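You operate a simulated robot arm through the tools that you are given. There is no shell and no other tool.

You are at the controls of a simulated robot arm. One attempt, no reset.

Task
Emboss 20 cc Right on the green holder's nameplate and stand it in the pin setter.
Fine: one stroke of the press, lever back up; that holder stands in the setter's jaws facing the turntable; the other two holders stay blank in the rack; the setter lever stays up. Set down upright: what you pick out.

The check looks at the end state, three seconds after you hand in, the way a careful person would. Anything else that was tipped, shoved, dropped, spilled or broken makes it a failure.

Robot
A 7-joint arm with a fingered hand, fixed in place. Base frame: the origin is on the floor under the middle of its stand, x ahead of it, y to its left, z up; the work surface is at about z = 800. Readings come in mm, degrees, newtons and seconds.
It reaches about 1164 mm from its shoulder. Its first joint turns from -166.0 to 166.0 degrees. Payload 4.7 kg.
The tool frame sits at the grasp point between the pads (the TCP): z along the fingers, y along the line on which they close. The tips reach 36 mm beyond it. The gripper opens to 120 mm; its body begins 42 mm behind the TCP. The gripper is a hand of 5 fingers: y runs from the thumb to the fingers, the wrist lies at [-18, -122, -210] in the tool frame.
Orientation is that of the tool frame in the base frame, as a unit quaternion [x, y, z, w]. With the fingers straight down and the wrist toward the robot, the tool's x, y and z point along [0, 1, 0], [1, 0, 0] and [0, 0, -1] of the base frame.

Tools
- The arm moves only by the tool apply_moves. Its arguments are lists of equal length, an entry for each row: "travel": the shift along the tool's x, y, z in mm, a list of three; "rotation": the turn, a rotation vector about the tool's x, y, z in degrees, a list of three. In form: {"travel": [[tx, ty, tz], ...], "rotation": [[rx, ry, rz], ...]}. A call has 1 to 20 rows; each row is the pose to reach, as a shift and turn from the pose commanded when the call began, along the tool's axes at that moment. Rows are played at 5 a second. More than 50 mm and 8.6 degrees between two rows, and nothing of the call is played. Where a pose cannot be reached the arm comes as near as it can. A force on the tool above 80 N (or 10 N above the force at the start of the call, whichever is more), or a blocked arm, ends the call early, and 0.2 s more pass. In this call time passes only in rows, and 0.2 s behind the last. It gives the time, the measured TCP pose, the force on the tool (base axes), the opening and the grip force at its end, in the units of the frame above (readings bear some noise), with the torque about the TCP (base axes, N m) and any sound that the robot's microphone picked up.
- Cameras (640 x 400 px; columns grow to the right, rows downward): "scene" is fixed at [220.4, 500.7, 1443.7]; the picture's right is [0.23, -0.97, 0.00], its down [-0.73, -0.17, -0.66] and it looks along [0.64, 0.15, -0.75] (base axes); focal length 310 px, centre (320, 200). "wrist" rides on the gripper at [73, -91, -143] in the tool frame; the picture's right is [-0.80, 0.28, -0.53], its down [-0.53, -0.73, 0.42] and it looks along [-0.27, 0.62, 0.74] (tool axes); focal length 234 px, centre (320, 200). There is no depth. A picture from a camera that has moved, and an enlarged one, comes with that camera's place and axes in the base frame and with its lens.
- grab_frame(camera): a new picture of that camera. It takes no simulated time.
- move_fingers(index, middle, ring, little, thumb_bend, thumb_turn): sets how far each is bent, from 0 (flat) to 1 (curled in); at 0.3 the hand is open as for a grip, at 0.7 the pads meet at the TCP. One left out holds its place. A second passes; each finger stops where it meets its share of the squeeze, and holds until it gets a number again. It is the only way to open and close the hand. It gives what a move gives, with no picture; readings hold the bend of each and the force on index, middle, ring, little, thumb and palm. thumb_turn goes from beside the hand (0) to across from the fingers (1), as for a grip.
- enlarge(camera, box): a new picture of the part [left, top, right, bottom] of that camera's present view, enlarged. It takes no simulated time.
- close_job(): hands the job in; it is judged then, once.

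Places have to be worked out from the pictures, the camera data and where the tool is seen. Open the gripper and draw the arm clear of the work before you hand the job in, unless the task says otherwise.

The tools are called as a command line: name --argument value ..., lists and objects as JSON in quotes. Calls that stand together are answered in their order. apply_moves: Moves the arm, as the interface text tells. Its arguments: {"type":"object","properties":{"travel":{"type":"array"},"rotation":{"type":"array"}},"required":["travel","rotation"]} The other tools are called the same way: move_fingers (index, middle, ring, little, thumb_bend, thumb_turn) moves the fingers one by one; grab_frame (camera) takes a picture; enlarge (camera, box) takes an enlarged picture of a part of a camera's view; close_job () hands the job in.

At the start:

```text
time_s: 0.0
position: [573.9, 348.8, 1168.1]
tcp_rot: [0.707, 0.707, 0.0, 0.0]
wrist_force: [-0.7, 0.2, 0.3]
moment: [0.01, -0.02, 0.01]
gripper_width: 119.8
gripper_force: 0.1
shape: jaw
bend: [0.3, 0.3, 0.3, 0.3, 0.3, 0.98]
finger forces: [0.1, 0.0, 0.1, 0.1, 0.1, 0.0]
```

scene: 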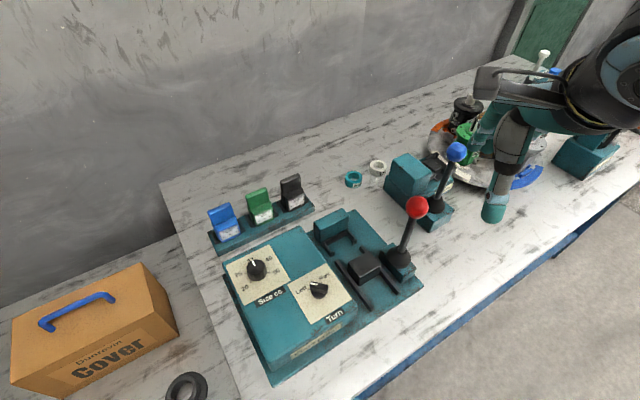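
wrist: 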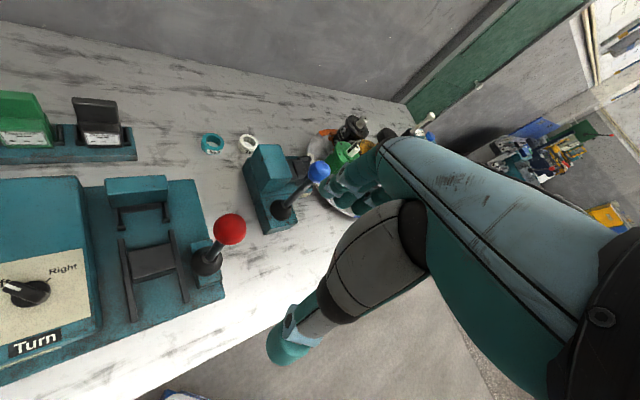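

I begin by looking closely at the scene: the rack of holders, the press with its two dials, and the pin setter. I enlarge each of these areas.

enlarge --camera "scene" --box '[190, 160, 350, 260]'

enlarge --camera "scene" --box '[210, 220, 370, 380]'

enlarge --camera "scene" --box '[300, 180, 440, 320]'

enlarge --camera "scene" --box '[330, 80, 560, 240]'

enlarge --camera "wrist" --box '[0, 80, 260, 360]'

enlarge --camera "wrist" --box '[190, 90, 430, 240]'

```text
4.00 times, centred on (270, 210) of scene
camera zoom: at [220.4, 500.7, 1443.7], right [0.23, -0.97, 0.0], down [-0.73, -0.17, -0.66], along [0.64, 0.15, -0.75], focal length 1242 px, centre (520, 160)
```

zoom: 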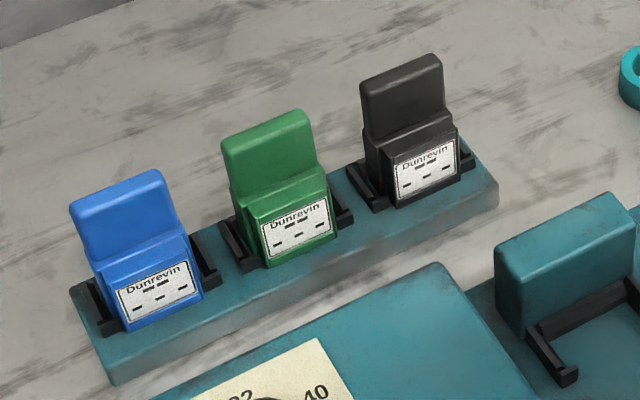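

```text
2.50 times, centred on (290, 300) of scene
camera zoom: at [220.4, 500.7, 1443.7], right [0.23, -0.97, 0.0], down [-0.73, -0.17, -0.66], along [0.64, 0.15, -0.75], focal length 776 px, centre (395, -50)
```

zoom: 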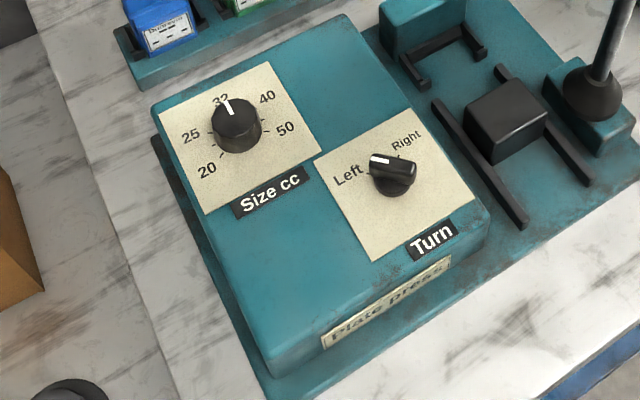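

```text
2.86 times, centred on (370, 250) of scene
camera zoom: at [220.4, 500.7, 1443.7], right [0.23, -0.97, 0.0], down [-0.73, -0.17, -0.66], along [0.64, 0.15, -0.75], focal length 887 px, centre (177, 57)
```

zoom: 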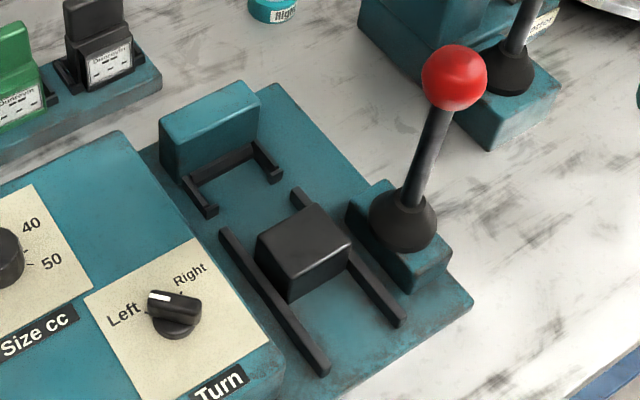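

```text
2.50 times, centred on (445, 160) of scene
camera zoom: at [220.4, 500.7, 1443.7], right [0.23, -0.97, 0.0], down [-0.73, -0.17, -0.66], along [0.64, 0.15, -0.75], focal length 776 px, centre (8, 300)
```

zoom: 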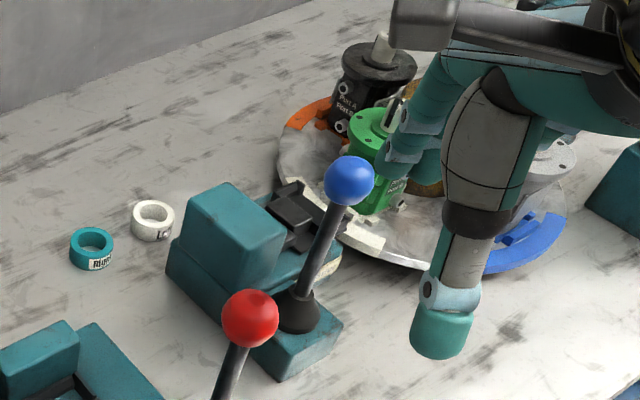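

```text
1.43 times, centred on (130, 220) of wrist
camera zoom: at [482.0, 421.3, 1311.6], right [0.28, -0.8, 0.53], down [-0.73, -0.53, -0.42], along [0.62, -0.27, -0.74], focal length 334 px, centre (591, 171)
```

zoom: 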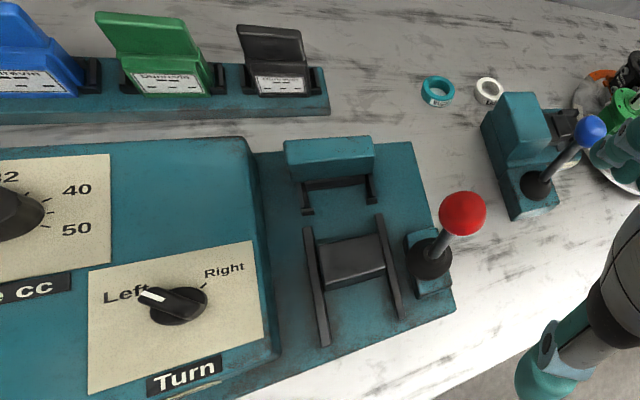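

```text
2.67 times, centred on (310, 165) of wrist
camera zoom: at [482.0, 421.3, 1311.6], right [0.28, -0.8, 0.53], down [-0.73, -0.53, -0.42], along [0.62, -0.27, -0.74], focal length 624 px, centre (347, 293)
```

zoom: 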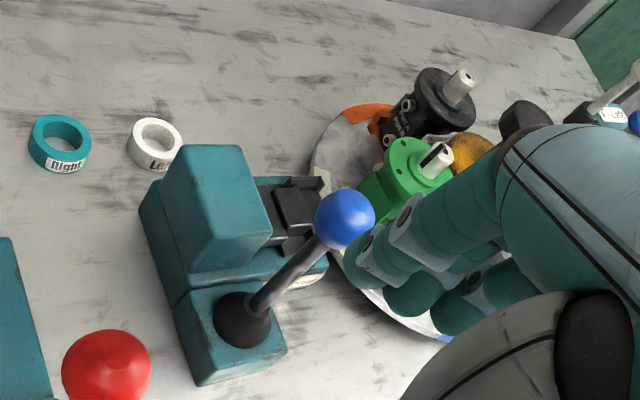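

The scene and wrist views agree: the red ball is near (602, 414, 1025) and the green holder's top is near (671, 763, 902). The table is turned about 45° from the base x axis. I'll enlarge the setter, the nest and the hand to get the finer geometry.

enlarge --camera "scene" --box '[376, 140, 456, 190]'

enlarge --camera "wrist" --box '[230, 120, 350, 240]'

enlarge --camera "scene" --box '[310, 200, 422, 270]'

enlarge --camera "wrist" --box '[90, 160, 250, 320]'

enlarge --camera "scene" --box '[440, 20, 640, 240]'

enlarge --camera "scene" --box '[225, 240, 305, 290]'

enlarge --camera "scene" --box '[280, 265, 360, 315]'

```text
8.00 times, centred on (416, 165) of scene
camera zoom: at [220.4, 500.7, 1443.7], right [0.23, -0.97, 0.0], down [-0.73, -0.17, -0.66], along [0.64, 0.15, -0.75], focal length 2484 px, centre (-448, 480)
```

zoom: 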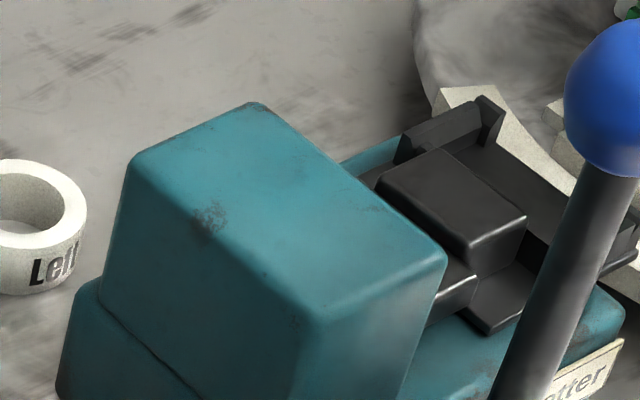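

```text
3.33 times, centred on (290, 180) of wrist
camera zoom: at [482.0, 421.3, 1311.6], right [0.28, -0.8, 0.53], down [-0.73, -0.53, -0.42], along [0.62, -0.27, -0.74], focal length 781 px, centre (420, 267)
```

zoom: 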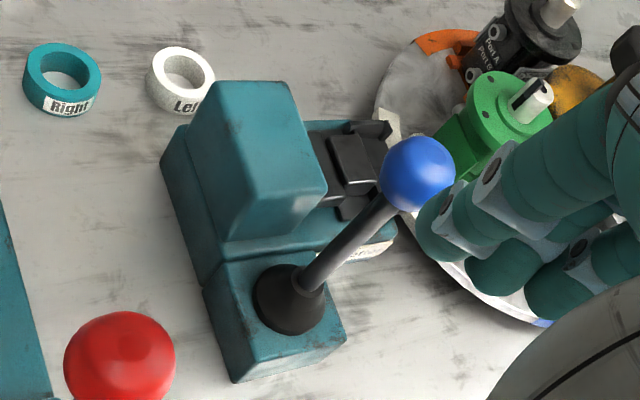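

```text
5.71 times, centred on (366, 235) of scene
camera zoom: at [220.4, 500.7, 1443.7], right [0.23, -0.97, 0.0], down [-0.73, -0.17, -0.66], along [0.64, 0.15, -0.75], focal length 1774 px, centre (57, 0)
```

zoom: 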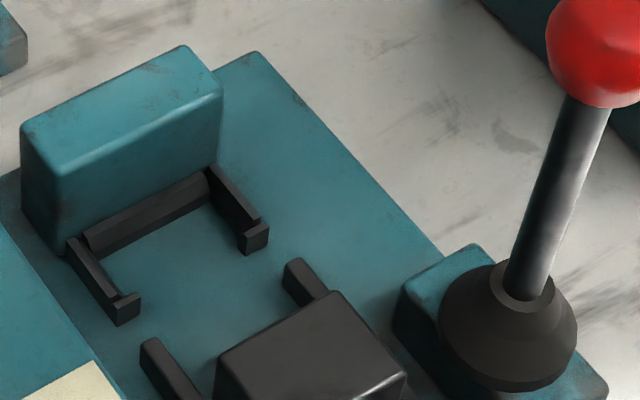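

```text
2.50 times, centred on (170, 240) of wrist
camera zoom: at [482.0, 421.3, 1311.6], right [0.28, -0.8, 0.53], down [-0.73, -0.53, -0.42], along [0.62, -0.27, -0.74], focal length 585 px, centre (695, 100)
```

zoom: 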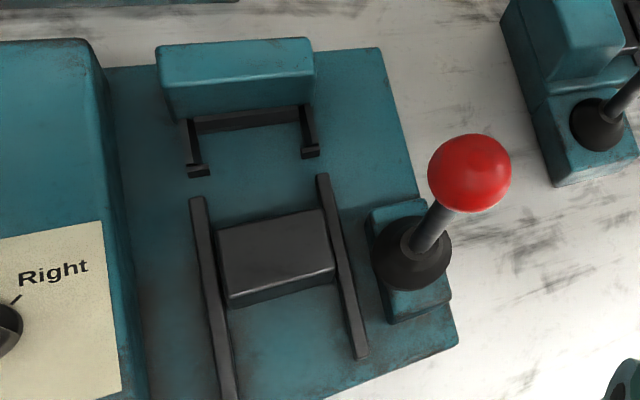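

```text
1.82 times, centred on (540, 130) of scene
camera zoom: at [220.4, 500.7, 1443.7], right [0.23, -0.97, 0.0], down [-0.73, -0.17, -0.66], along [0.64, 0.15, -0.75], focal length 564 px, centre (-80, 327)
```

zoom: 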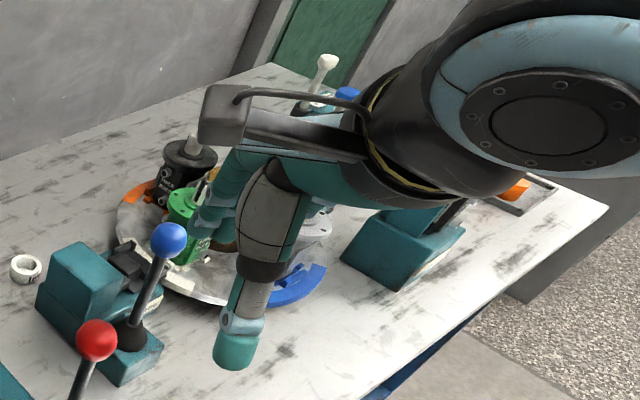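

```text
8.00 times, centred on (265, 265) of scene
camera zoom: at [220.4, 500.7, 1443.7], right [0.23, -0.97, 0.0], down [-0.73, -0.17, -0.66], along [0.64, 0.15, -0.75], focal length 2484 px, centre (760, -320)
```

zoom: 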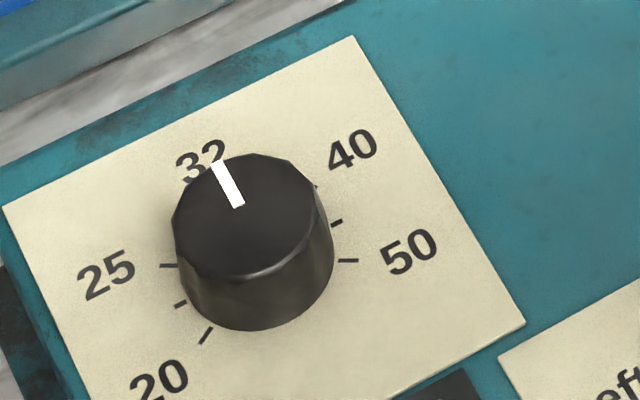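

```text
8.00 times, centred on (320, 290) of scene
camera zoom: at [220.4, 500.7, 1443.7], right [0.23, -0.97, 0.0], down [-0.73, -0.17, -0.66], along [0.64, 0.15, -0.75], focal length 2484 px, centre (320, -520)
```

zoom: 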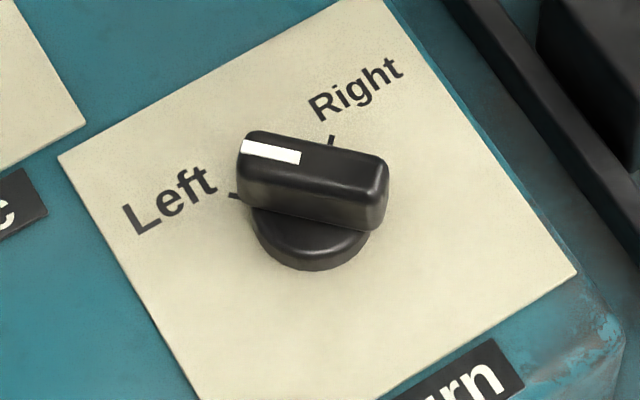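

The knobs are near (492, 698) for Size and (478, 564) for Turn, with tops at about z 888. The nest block's top is at z≈864. I'll turn the hand square to the table (about 46.6°) and move to a spot above the front left of the press, so the wrist camera can see the dials and rack up close.

apply_moves --travel '[[34, -32, 0], [68, -64, 0], [102, -96, 0], [136, -128, 0], [170, -160, 0], [204, -192, 0], [204, -192, 40], [204, -192, 80], [204, -192, 120]]' --rotation '[[0, 0, -7.8], [0, 0, -15.6], [0, 0, -23.4], [0, 0, -31.2], [0, 0, -39], [0, 0, -46.6], [0, 0, -46.6], [0, 0, -46.6], [0, 0, -46.6]]'

grab_frame --camera "wrist"

grab_frame --camera "scene"

```text
time_s: 2.0
position: [380.0, 552.1, 1048.4]
tcp_rot: [0.369, 0.929, 0.001, 0.0]
wrist_force: [-0.3, 0.2, 0.1]
moment: [0.02, -0.01, 0.0]
gripper_width: 119.5
gripper_force: 0.1
shape: jaw
bend: [0.3, 0.3, 0.3, 0.3, 0.3, 0.98]
finger forces: [0.1, 0.0, 0.0, 0.0, 0.1, 0.1]
```

```text
taken
camera wrist: at [265.0, 535.8, 1191.4], right [0.78, -0.35, 0.52], down [-0.12, -0.9, -0.43], along [0.62, 0.27, -0.74], focal length 234 px, centre (320, 200)
```

wrist: 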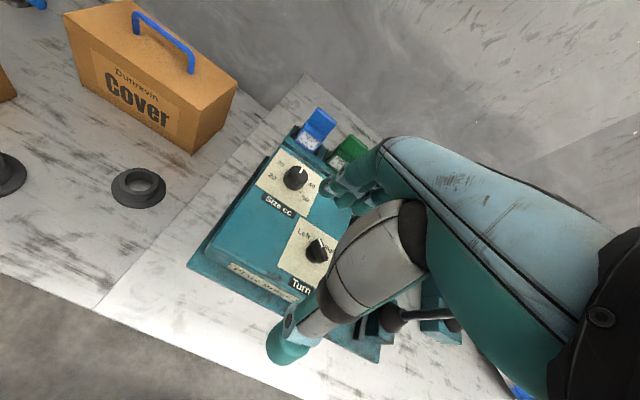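

```text
taken
```

scene: 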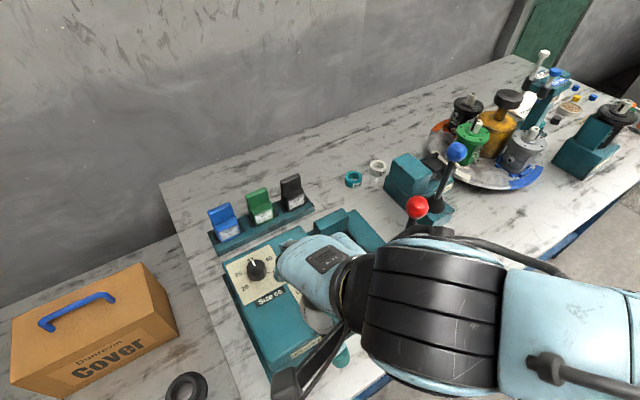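

The hand is square to the table and the camera sees both dials. I'll enlarge the dial panel and the rack from here.

enlarge --camera "wrist" --box '[240, 130, 360, 205]'

enlarge --camera "wrist" --box '[270, 190, 350, 310]'

enlarge --camera "wrist" --box '[280, 90, 400, 170]'

enlarge --camera "scene" --box '[380, 60, 600, 220]'

enlarge --camera "scene" --box '[400, 130, 480, 210]'

```text
5.33 times, centred on (300, 168) of wrist
camera zoom: at [265.0, 535.8, 1191.4], right [0.78, -0.35, 0.52], down [-0.12, -0.9, -0.43], along [0.62, 0.27, -0.74], focal length 1249 px, centre (427, 373)
```

zoom: 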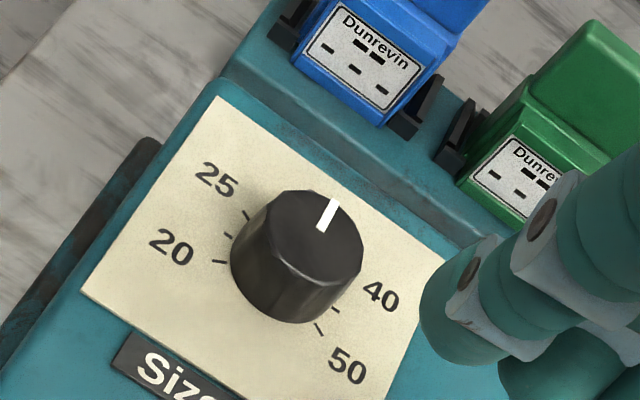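

```text
3.33 times, centred on (310, 250) of wrist
camera zoom: at [265.0, 535.8, 1191.4], right [0.78, -0.35, 0.52], down [-0.12, -0.9, -0.43], along [0.62, 0.27, -0.74], focal length 781 px, centre (353, 33)
```

zoom: 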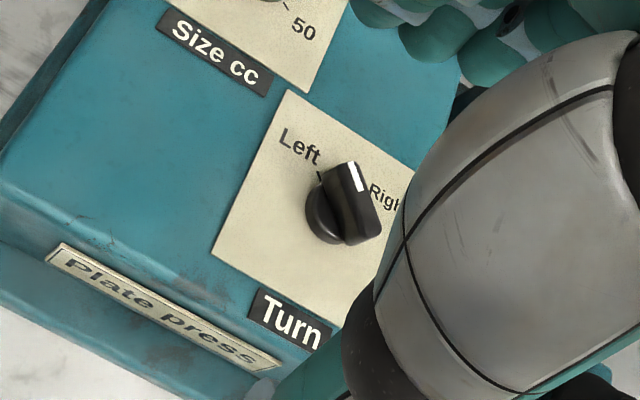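

```text
5.00 times, centred on (340, 130) of wrist
camera zoom: at [265.0, 535.8, 1191.4], right [0.78, -0.35, 0.52], down [-0.12, -0.9, -0.43], along [0.62, 0.27, -0.74], focal length 1171 px, centre (220, 550)
```

zoom: 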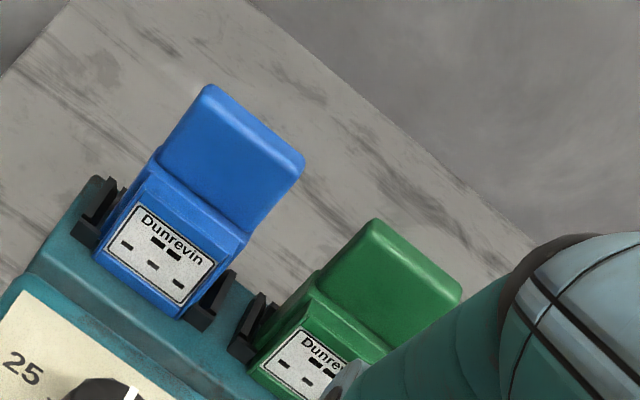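

```text
2.50 times, centred on (490, 140) of scene
camera zoom: at [220.4, 500.7, 1443.7], right [0.23, -0.97, 0.0], down [-0.73, -0.17, -0.66], along [0.64, 0.15, -0.75], focal length 776 px, centre (-105, 350)
```

zoom: 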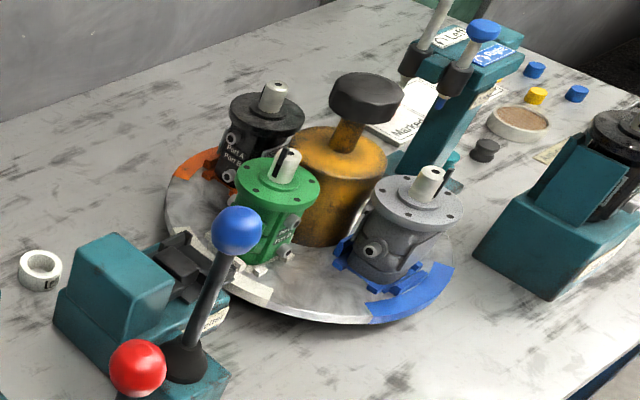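

```text
5.00 times, centred on (440, 170) of scene
camera zoom: at [220.4, 500.7, 1443.7], right [0.23, -0.97, 0.0], down [-0.73, -0.17, -0.66], along [0.64, 0.15, -0.75], focal length 1552 px, centre (-280, 350)
```

zoom: 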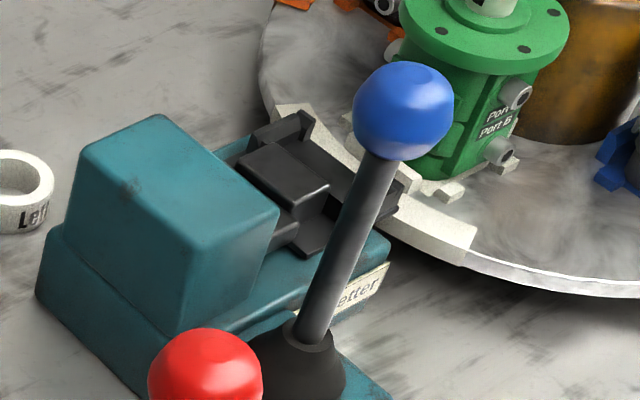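

Setter geometry is next: the blue ball is at about (784, 335, 1017) and the setter jaws near (946, 310). I'll raise the hand and slide it along the table, staying above both levers, so the wrist camera can look down on the setter.

apply_moves --travel '[[0, 0, -45], [0, 0, -90], [-45, -2, -90], [-91, -4, -90], [-137, -6, -90], [-183, -8, -90], [-229, -10, -90], [-275, -12, -90], [-321, -14, -90], [-367, -16, -90], [-413, -18, -90], [-458, -20, -90], [-503, -22, -90]]' --rotation '[[0, 0, 0], [0, 0, 0], [0, 0, 0], [0, 0, 0], [0, 0, 0], [0, 0, 0], [0, 0, 0], [0, 0, 0], [0, 0, 0], [0, 0, 0], [0, 0, 0], [0, 0, 0], [0, 0, 0]]'

grab_frame --camera "wrist"

```text
time_s: 4.8
position: [731.3, 189.8, 1139.0]
tcp_rot: [0.369, 0.929, 0.001, 0.0]
wrist_force: [-0.3, -0.1, 0.9]
moment: [-0.01, -0.06, -0.02]
gripper_width: 119.7
gripper_force: 0.0
shape: jaw
bend: [0.3, 0.3, 0.3, 0.3, 0.3, 0.98]
finger forces: [0.1, 0.0, 0.1, 0.0, 0.1, 0.0]
```

```text
taken
camera wrist: at [616.1, 174.2, 1282.1], right [0.78, -0.35, 0.53], down [-0.12, -0.9, -0.42], along [0.62, 0.27, -0.74], focal length 234 px, centre (320, 200)
```

wrist: 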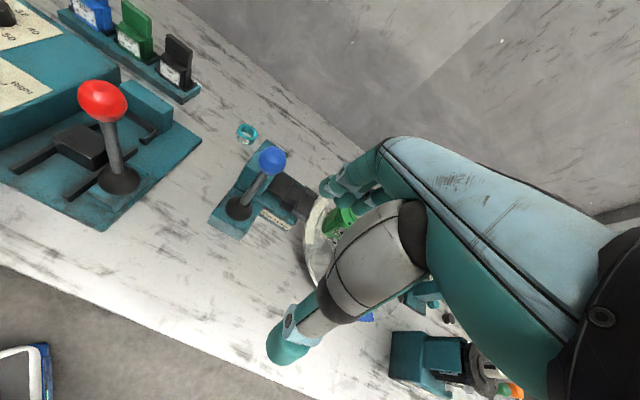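

The setter is in view beyond its blue lever. I'll enlarge it, and the press from this side too.

enlarge --camera "wrist" --box '[220, 140, 340, 240]'

enlarge --camera "wrist" --box '[40, 60, 200, 220]'

enlarge --camera "wrist" --box '[70, 0, 210, 100]'

enlarge --camera "scene" --box '[380, 130, 480, 220]'

```text
4.00 times, centred on (280, 190) of wrist
camera zoom: at [616.1, 174.2, 1282.1], right [0.78, -0.35, 0.53], down [-0.12, -0.9, -0.42], along [0.62, 0.27, -0.74], focal length 937 px, centre (480, 240)
```

zoom: 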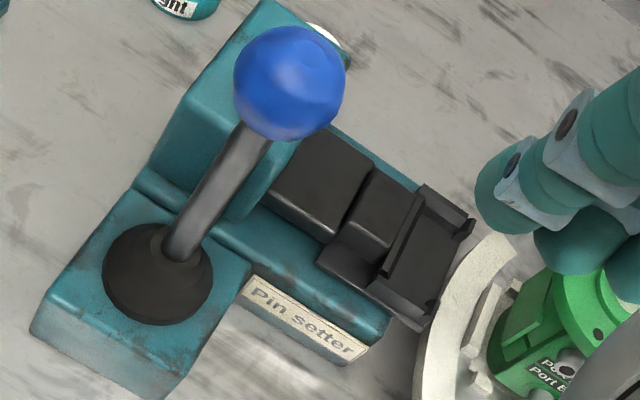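

```text
2.50 times, centred on (120, 140) of wrist
camera zoom: at [616.1, 174.2, 1282.1], right [0.78, -0.35, 0.53], down [-0.12, -0.9, -0.42], along [0.62, 0.27, -0.74], focal length 585 px, centre (820, 350)
```

zoom: 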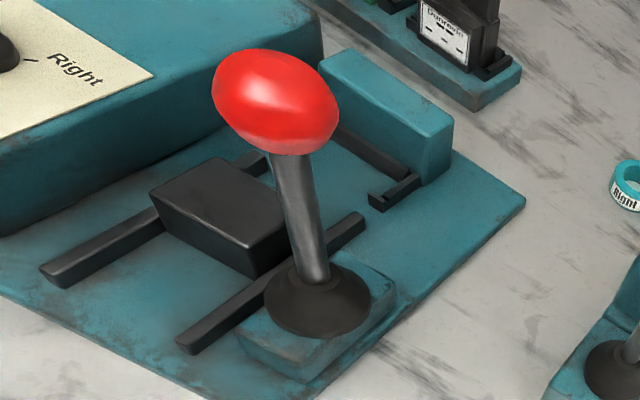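

```text
4.00 times, centred on (140, 50) of wrist
camera zoom: at [616.1, 174.2, 1282.1], right [0.78, -0.35, 0.53], down [-0.12, -0.9, -0.42], along [0.62, 0.27, -0.74], focal length 937 px, centre (1040, 800)
```

zoom: 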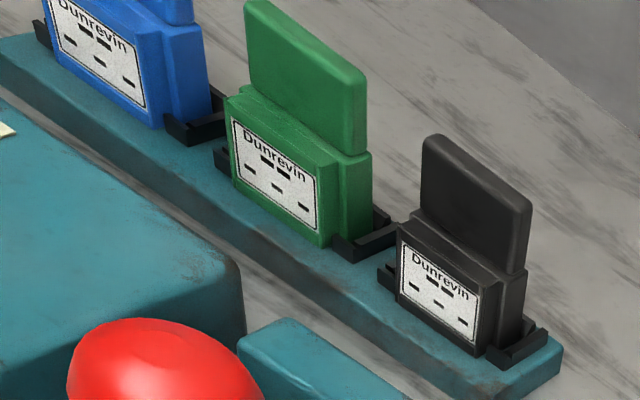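

```text
4.44 times, centred on (430, 175) of scene
camera zoom: at [220.4, 500.7, 1443.7], right [0.23, -0.97, 0.0], down [-0.73, -0.17, -0.66], along [0.64, 0.15, -0.75], focal length 1380 px, centre (-169, 311)
```

zoom: 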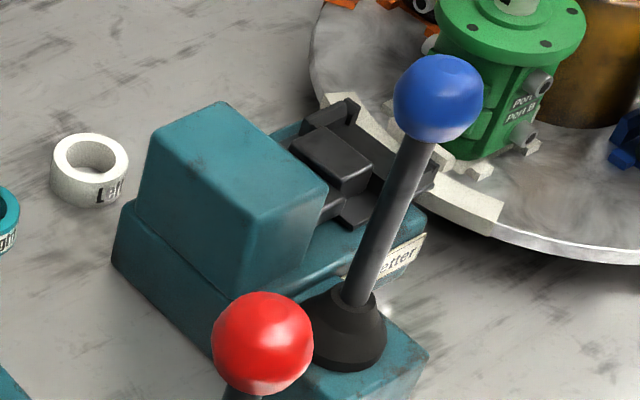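

I now have table-frame estimates: setter tall block top z≈915, jaw hooks z≈874, nest hooks z≈828. I'll zoom in tighter on the setter jaws to resolve the ram and jaw layout.

enlarge --camera "wrist" --box '[278, 165, 342, 225]'

enlarge --camera "scene" --box '[415, 145, 465, 185]'

enlarge --camera "wrist" --box '[110, 0, 180, 70]'

enlarge --camera "scene" --box '[230, 180, 290, 230]'

```text
6.67 times, centred on (310, 195) of wrist
camera zoom: at [616.1, 174.2, 1282.1], right [0.78, -0.35, 0.53], down [-0.12, -0.9, -0.42], along [0.62, 0.27, -0.74], focal length 1561 px, centre (387, 233)
```

zoom: 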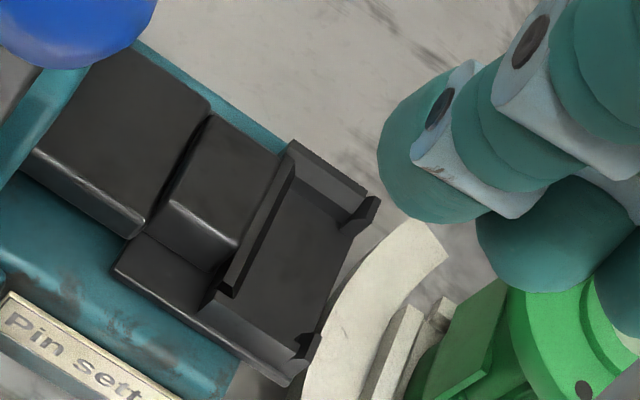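

```text
10.00 times, centred on (440, 165) of scene
camera zoom: at [220.4, 500.7, 1443.7], right [0.23, -0.97, 0.0], down [-0.73, -0.17, -0.66], along [0.64, 0.15, -0.75], focal length 3105 px, centre (-880, 550)
```

zoom: 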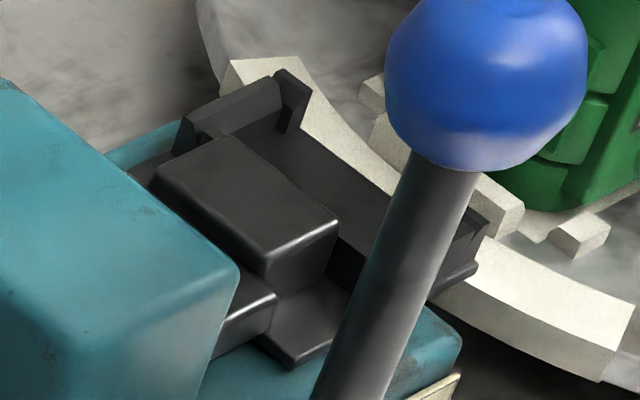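

```text
5.71 times, centred on (145, 35) of wrist
camera zoom: at [616.1, 174.2, 1282.1], right [0.78, -0.35, 0.53], down [-0.12, -0.9, -0.42], along [0.62, 0.27, -0.74], focal length 1338 px, centre (1320, 1143)
```

zoom: 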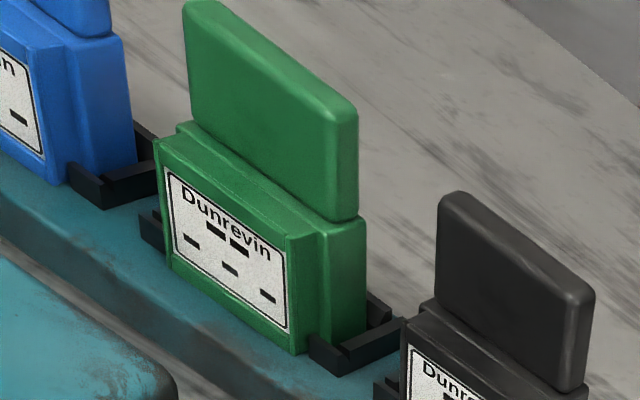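

```text
8.00 times, centred on (260, 205) of scene
camera zoom: at [220.4, 500.7, 1443.7], right [0.23, -0.97, 0.0], down [-0.73, -0.17, -0.66], along [0.64, 0.15, -0.75], focal length 2484 px, centre (800, 160)
```

zoom: 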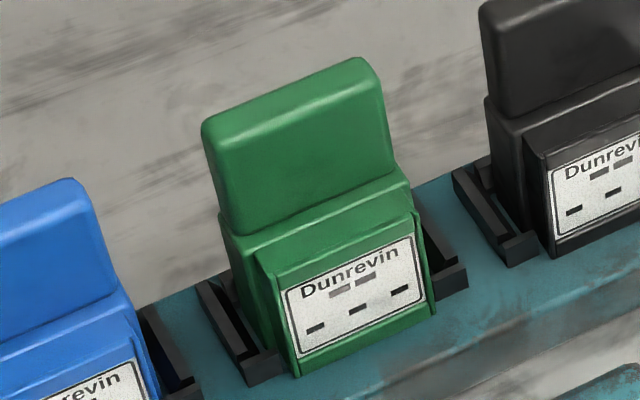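

The layout is clear now. The holders have a thin handle plate at the rear of the top, and in the setter the handle clears everything around it. Next I check the hand itself with the scene camera to learn where the fingers and thumb sit.

grab_frame --camera "scene"

enlarge --camera "wrist" --box '[250, 120, 450, 370]'

```text
taken
```

scene: 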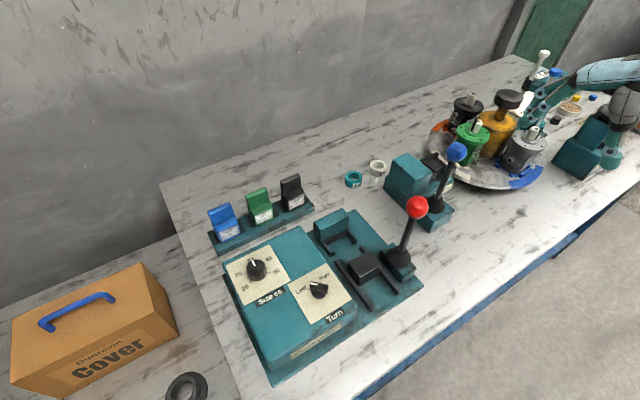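

```text
1.60 times, centred on (350, 245) of wrist
camera zoom: at [616.1, 174.2, 1282.1], right [0.78, -0.35, 0.53], down [-0.12, -0.9, -0.42], along [0.62, 0.27, -0.74], focal length 375 px, centre (272, 128)
```

zoom: 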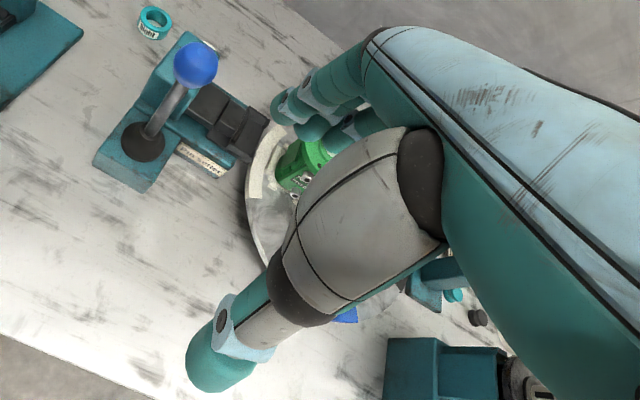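

From this view the thumb sits near tool x≈0, the index and middle near x≈+11 and −11, and the ring and little further out on −x. I'll test-close just the thumb, index and middle in free air to see where the tips meet.

move_fingers --index 0.6 --middle 0.6 --thumb_bend 0.6

enlarge --camera "wrist" --box '[250, 120, 450, 370]'

```text
time_s: 5.8
position: [732.6, 189.9, 1137.7]
tcp_rot: [0.369, 0.929, 0.0, 0.0]
wrist_force: [-0.5, 0.0, -0.4]
moment: [0.02, 0.01, 0.0]
gripper_width: 33.8
gripper_force: 0.0
shape: fingers
bend: [0.6, 0.6, 0.3, 0.3, 0.6, 0.98]
finger forces: [0.1, 0.0, 0.0, 0.0, 0.0, 0.0]
```

```text
1.60 times, centred on (350, 245) of wrist
camera zoom: at [616.3, 174.6, 1281.7], right [0.78, -0.35, 0.53], down [-0.12, -0.9, -0.42], along [0.62, 0.27, -0.74], focal length 375 px, centre (272, 128)
```

zoom: 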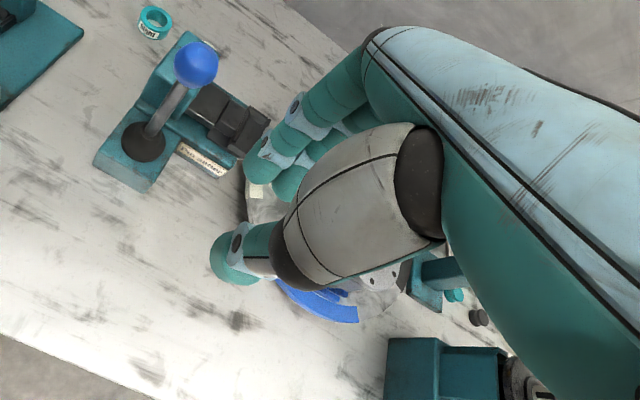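

The tips meet at about 36 mm beyond the TCP, and a bend of 0.6 gives a 34 mm gap. The Size knob's centre is at about (488.6, 694.6), panel z≈873, knob top ≈893. It needs a 120° counter-clockwise turn, with ticks 30° apart and 32 at 12 o'clock. I'll carry the hand high over there, yawing to about −5° so the turn is centred in the wrist's range.

apply_moves --travel '[[43.5, 16.7, 0], [87, 33.4, 0], [130.5, 50.1, 0], [174, 66.8, 0], [217.5, 83.5, 0], [261, 100.2, 0], [304.5, 117, 0], [348, 133.7, 0], [391.5, 150.4, 0], [435, 167.2, 0], [478.5, 184, 0], [522.4, 200.7, 0]]' --rotation '[[0, 0, 4.3], [0, 0, 8.6], [0, 0, 12.9], [0, 0, 17.2], [0, 0, 21.5], [0, 0, 25.8], [0, 0, 30.1], [0, 0, 34.4], [0, 0, 38.7], [0, 0, 43], [0, 0, 47.3], [0, 0, 51.7]]'

move_fingers --index 0.45 --middle 0.45 --thumb_bend 0.45

grab_frame --camera "wrist"

grab_frame --camera "scene"

```text
time_s: 8.4
position: [491.0, 694.1, 1139.7]
tcp_rot: [0.739, 0.674, 0.0, -0.001]
wrist_force: [-0.2, -1.3, 1.1]
moment: [0.03, 0.05, 0.04]
gripper_width: 33.5
gripper_force: 0.0
shape: fingers
bend: [0.6, 0.6, 0.3, 0.3, 0.6, 0.98]
finger forces: [0.0, 0.1, 0.0, 0.0, 0.1, 0.0]
```

```text
time_s: 9.4
position: [490.6, 694.9, 1139.0]
tcp_rot: [0.738, 0.675, 0.0, 0.0]
wrist_force: [-0.2, -0.3, -0.4]
moment: [0.01, -0.01, 0.0]
gripper_width: 77.3
gripper_force: 0.1
shape: fingers
bend: [0.45, 0.45, 0.3, 0.3, 0.45, 0.98]
finger forces: [0.0, 0.0, 0.1, 0.1, 0.0, 0.1]
```

```text
taken
camera wrist: at [405.5, 775.8, 1282.3], right [0.21, -0.83, 0.53], down [-0.78, -0.46, -0.42], along [0.59, -0.32, -0.74], focal length 234 px, centre (320, 200)
```

wrist: 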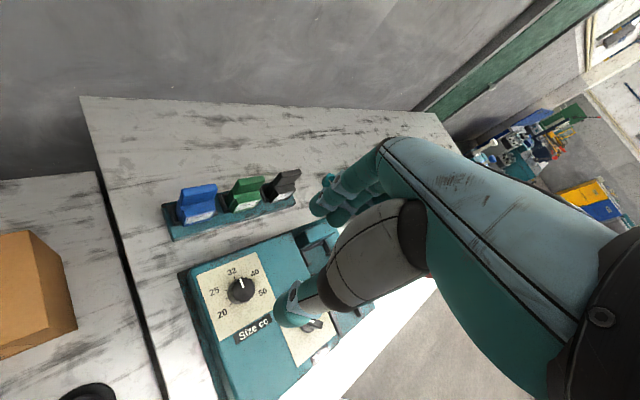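

```text
taken
```

scene: 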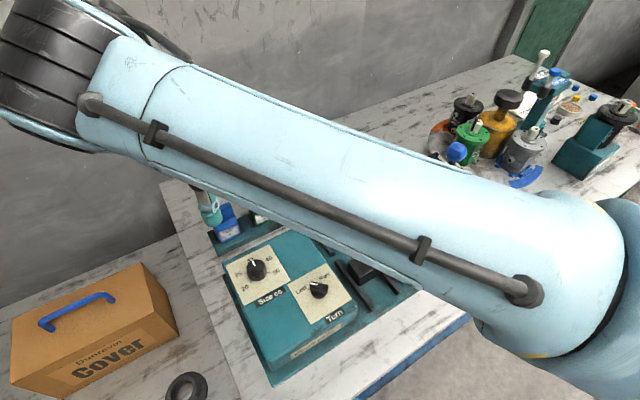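

The pose came out as asked, with a heading of −5.1°. I'll enlarge the knob from this new viewpoint to refine its centre before descending.

enlarge --camera "wrist" --box '[190, 240, 290, 340]'

enlarge --camera "scene" --box '[225, 240, 305, 290]'

```text
4.00 times, centred on (240, 290) of wrist
camera zoom: at [405.5, 775.8, 1282.3], right [0.21, -0.83, 0.53], down [-0.78, -0.46, -0.42], along [0.59, -0.32, -0.74], focal length 937 px, centre (640, -160)
```

zoom: 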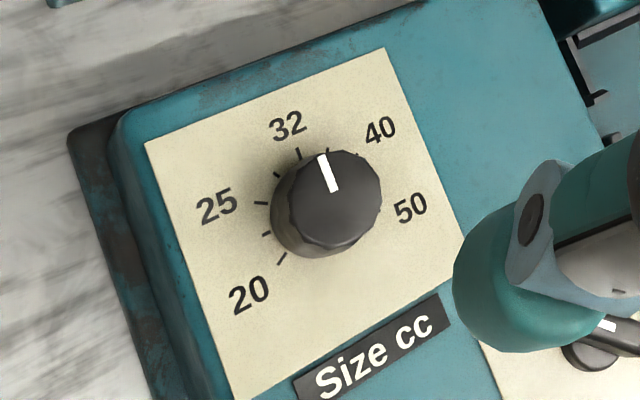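

```text
8.00 times, centred on (265, 265) of scene
camera zoom: at [220.4, 500.7, 1443.7], right [0.23, -0.97, 0.0], down [-0.73, -0.17, -0.66], along [0.64, 0.15, -0.75], focal length 2484 px, centre (760, -320)
```

zoom: 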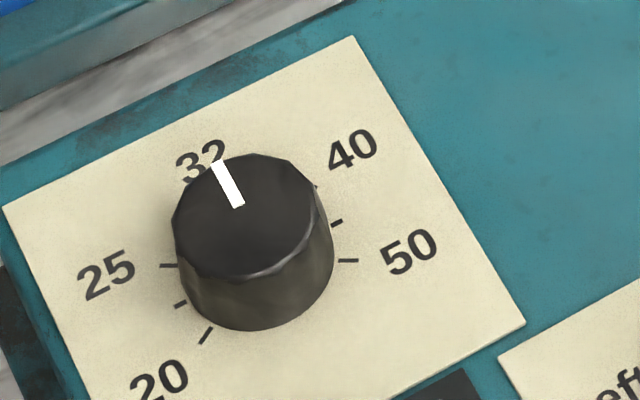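

Combining three views puts the knob axis at about (487, 694), the panel at about z 878 and the knob top near 900. I'll descend to z≈965 with small corrections and check alignment before surrounding the knob.

apply_moves --travel '[[-1, -3.5, 45], [-1, -3.5, 90], [-1, -3.5, 135], [-1, -3.5, 174]]' --rotation '[[0, 0, 0], [0, 0, 0], [0, 0, 0], [0, 0, 0]]'

grab_frame --camera "wrist"

grab_frame --camera "scene"

```text
time_s: 10.4
position: [487.1, 694.6, 963.9]
tcp_rot: [0.737, 0.675, 0.0, 0.0]
wrist_force: [-0.8, -0.7, 1.4]
moment: [-0.02, -0.01, 0.0]
gripper_width: 77.4
gripper_force: 0.1
shape: fingers
bend: [0.45, 0.45, 0.3, 0.3, 0.45, 0.98]
finger forces: [0.1, 0.0, 0.1, 0.0, 0.0, 0.0]
```

```text
taken
camera wrist: at [402.1, 774.8, 1107.9], right [0.21, -0.83, 0.52], down [-0.78, -0.46, -0.43], along [0.59, -0.32, -0.74], focal length 234 px, centre (320, 200)
```

wrist: 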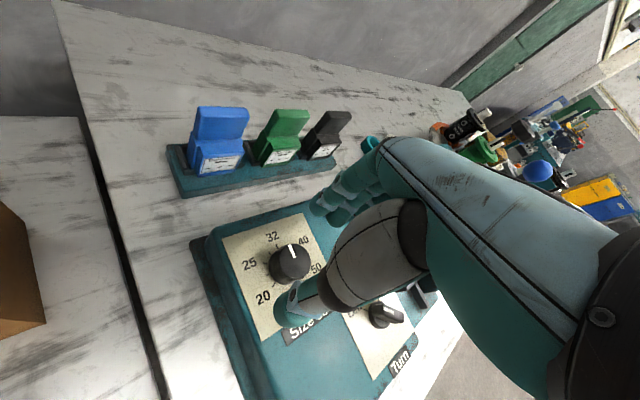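

```text
taken
```

scene: 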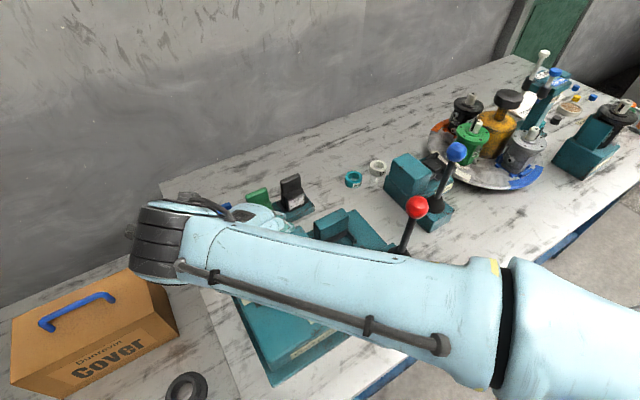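

The projected tool axis lands at about (292, 261) in the wrist picture, right on the knob's top. I'll zoom in to confirm the alignment.

enlarge --camera "wrist" --box '[240, 215, 340, 315]'

```text
4.00 times, centred on (290, 265) of wrist
camera zoom: at [402.1, 774.8, 1107.9], right [0.21, -0.83, 0.52], down [-0.78, -0.46, -0.43], along [0.59, -0.32, -0.74], focal length 937 px, centre (440, -60)
```

zoom: 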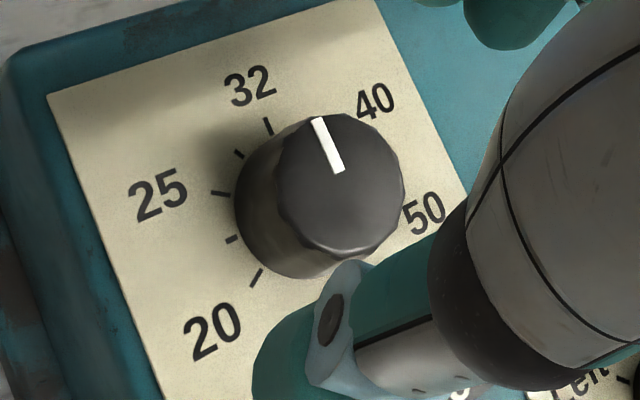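

The axis is aligned with the knob to within a millimetre or two. I'll descend around the knob in small steps, watching the force.

apply_moves --travel '[[0, 0, 10], [0, 0, 20], [0, 0, 28], [0, 0, 34], [0, 0, 39], [0, 0, 42]]' --rotation '[[0, 0, 0], [0, 0, 0], [0, 0, 0], [0, 0, 0], [0, 0, 0], [0, 0, 0]]'

enlarge --camera "wrist" --box '[220, 150, 420, 330]'

```text
time_s: 11.8
position: [487.5, 695.2, 922.3]
tcp_rot: [0.738, 0.675, -0.001, 0.0]
wrist_force: [0.2, -0.3, 0.5]
moment: [-0.01, 0.03, 0.0]
gripper_width: 77.8
gripper_force: 0.1
shape: fingers
bend: [0.45, 0.45, 0.3, 0.3, 0.45, 0.98]
finger forces: [0.0, 0.1, 0.0, 0.0, 0.1, 0.0]
```

```text
2.22 times, centred on (320, 240) of wrist
camera zoom: at [401.9, 775.9, 1065.7], right [0.21, -0.83, 0.53], down [-0.78, -0.46, -0.42], along [0.59, -0.32, -0.74], focal length 520 px, centre (320, 111)
```

zoom: 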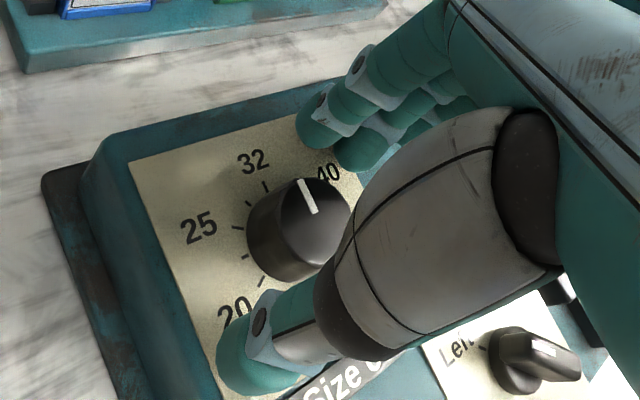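

The knob sits between thumb and fingers with no contact force. I'll go 4 mm lower and then close the thumb, index and middle on the knob.

apply_moves --travel '[[0, 0, 2], [0, 0, 4]]' --rotation '[[0, 0, 0], [0, 0, 0]]'

move_fingers --index 0.66 --middle 0.66 --thumb_bend 0.66

enlarge --camera "wrist" --box '[220, 150, 420, 330]'

```text
time_s: 12.4
position: [487.3, 694.7, 916.9]
tcp_rot: [0.738, 0.675, 0.0, 0.0]
wrist_force: [-0.2, -0.9, 0.6]
moment: [0.0, 0.03, -0.03]
gripper_width: 77.6
gripper_force: 0.0
shape: fingers
bend: [0.45, 0.45, 0.3, 0.3, 0.45, 0.98]
finger forces: [0.0, 0.1, 0.1, 0.0, 0.0, 0.1]
```

```text
time_s: 13.4
position: [487.6, 695.4, 918.1]
tcp_rot: [0.738, 0.675, 0.0, 0.0]
wrist_force: [6.4, -1.5, -1.0]
moment: [-0.09, -0.22, 0.05]
gripper_width: 32.3
gripper_force: 7.2
shape: fingers
bend: [0.6, 0.62, 0.3, 0.3, 0.62, 0.97]
finger forces: [5.9, 5.2, 0.0, 0.1, 4.3, 0.0]
```

```text
2.22 times, centred on (320, 240) of wrist
camera zoom: at [402.7, 775.4, 1061.4], right [0.21, -0.83, 0.53], down [-0.78, -0.46, -0.42], along [0.59, -0.32, -0.74], focal length 520 px, centre (320, 111)
```

zoom: 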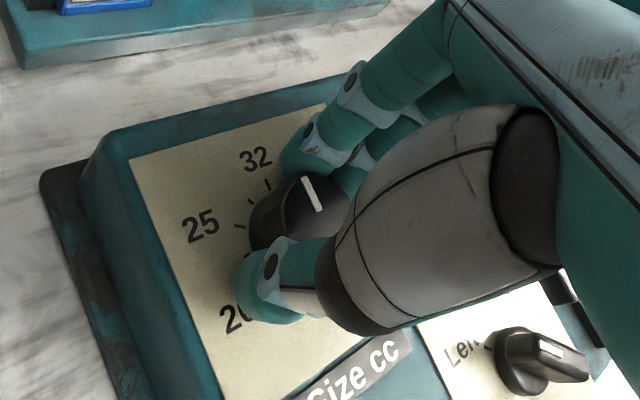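

The grip on the knob is firm (about 5 N per finger, width 32 mm). I'll turn it 40° counter-clockwise first and check that the mark follows.

apply_moves --travel '[[0, 0, 0], [0, 0, 0], [0, 0, 0], [0, 0, 0], [0, 0, 0]]' --rotation '[[0, 0, -8], [0, 0, -16], [0, 0, -24], [0, 0, -32], [0, 0, -40]]'

enlarge --camera "wrist" --box '[220, 150, 420, 330]'

```text
time_s: 14.6
position: [486.6, 695.3, 919.1]
tcp_rot: [0.462, 0.887, 0.001, 0.0]
wrist_force: [5.3, -2.0, 0.4]
moment: [-0.07, -0.19, 0.02]
gripper_width: 31.8
gripper_force: 7.8
shape: fingers
bend: [0.6, 0.62, 0.3, 0.3, 0.62, 0.98]
finger forces: [4.3, 6.0, 0.0, 0.1, 5.1, 0.0]
```

```text
2.22 times, centred on (320, 240) of wrist
camera zoom: at [369.7, 702.5, 1061.4], right [0.69, -0.5, 0.53], down [-0.29, -0.86, -0.42], along [0.66, 0.14, -0.74], focal length 520 px, centre (320, 111)
```

zoom: 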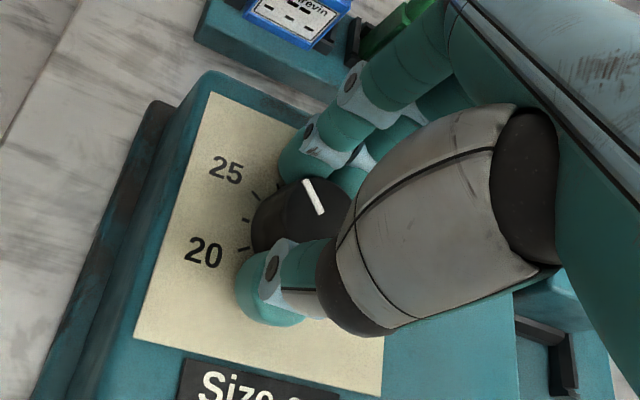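

The mark keeps its place in the tool's view, so the knob turned the full 40° with the hand. I'll continue 80° more, for a total of 120°.

apply_moves --travel '[[0, 0, 0], [0, 0, 0], [0, 0, 0], [0, 0, 0], [0, 0, 0], [0, 0, 0], [0, 0, 0], [0, 0, 0], [0, 0, 0], [0, 0, 0]]' --rotation '[[0, 0, -8], [0, 0, -16], [0, 0, -24], [0, 0, -32], [0, 0, -40], [0, 0, -48], [0, 0, -56], [0, 0, -64], [0, 0, -72], [0, 0, -80]]'

enlarge --camera "wrist" --box '[220, 150, 420, 330]'

grab_frame --camera "scene"

```text
time_s: 16.8
position: [485.9, 695.0, 917.6]
tcp_rot: [-0.216, 0.976, 0.0, 0.0]
wrist_force: [-1.6, -0.6, -0.5]
moment: [-0.06, 0.07, 0.0]
gripper_width: 31.9
gripper_force: 7.0
shape: fingers
bend: [0.62, 0.64, 0.3, 0.3, 0.61, 0.96]
finger forces: [4.1, 2.7, 0.0, 0.0, 7.1, 0.0]
```

```text
2.22 times, centred on (320, 240) of wrist
camera zoom: at [459.2, 581.9, 1061.6], right [0.61, 0.59, 0.53], down [0.79, -0.44, -0.42], along [-0.02, 0.68, -0.74], focal length 520 px, centre (320, 111)
```

zoom: 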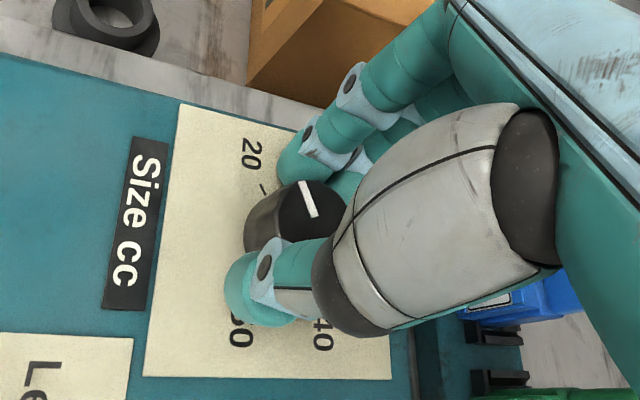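

```text
taken
```

scene: 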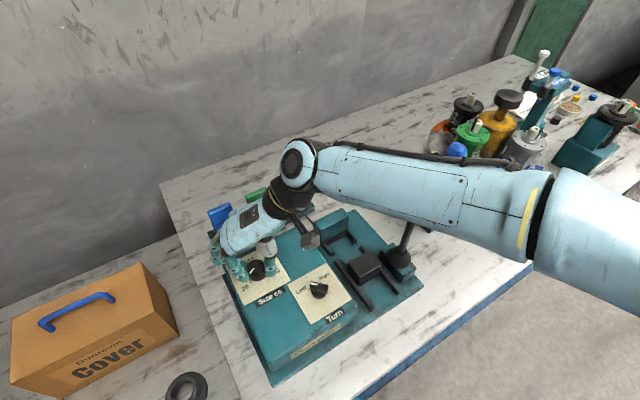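

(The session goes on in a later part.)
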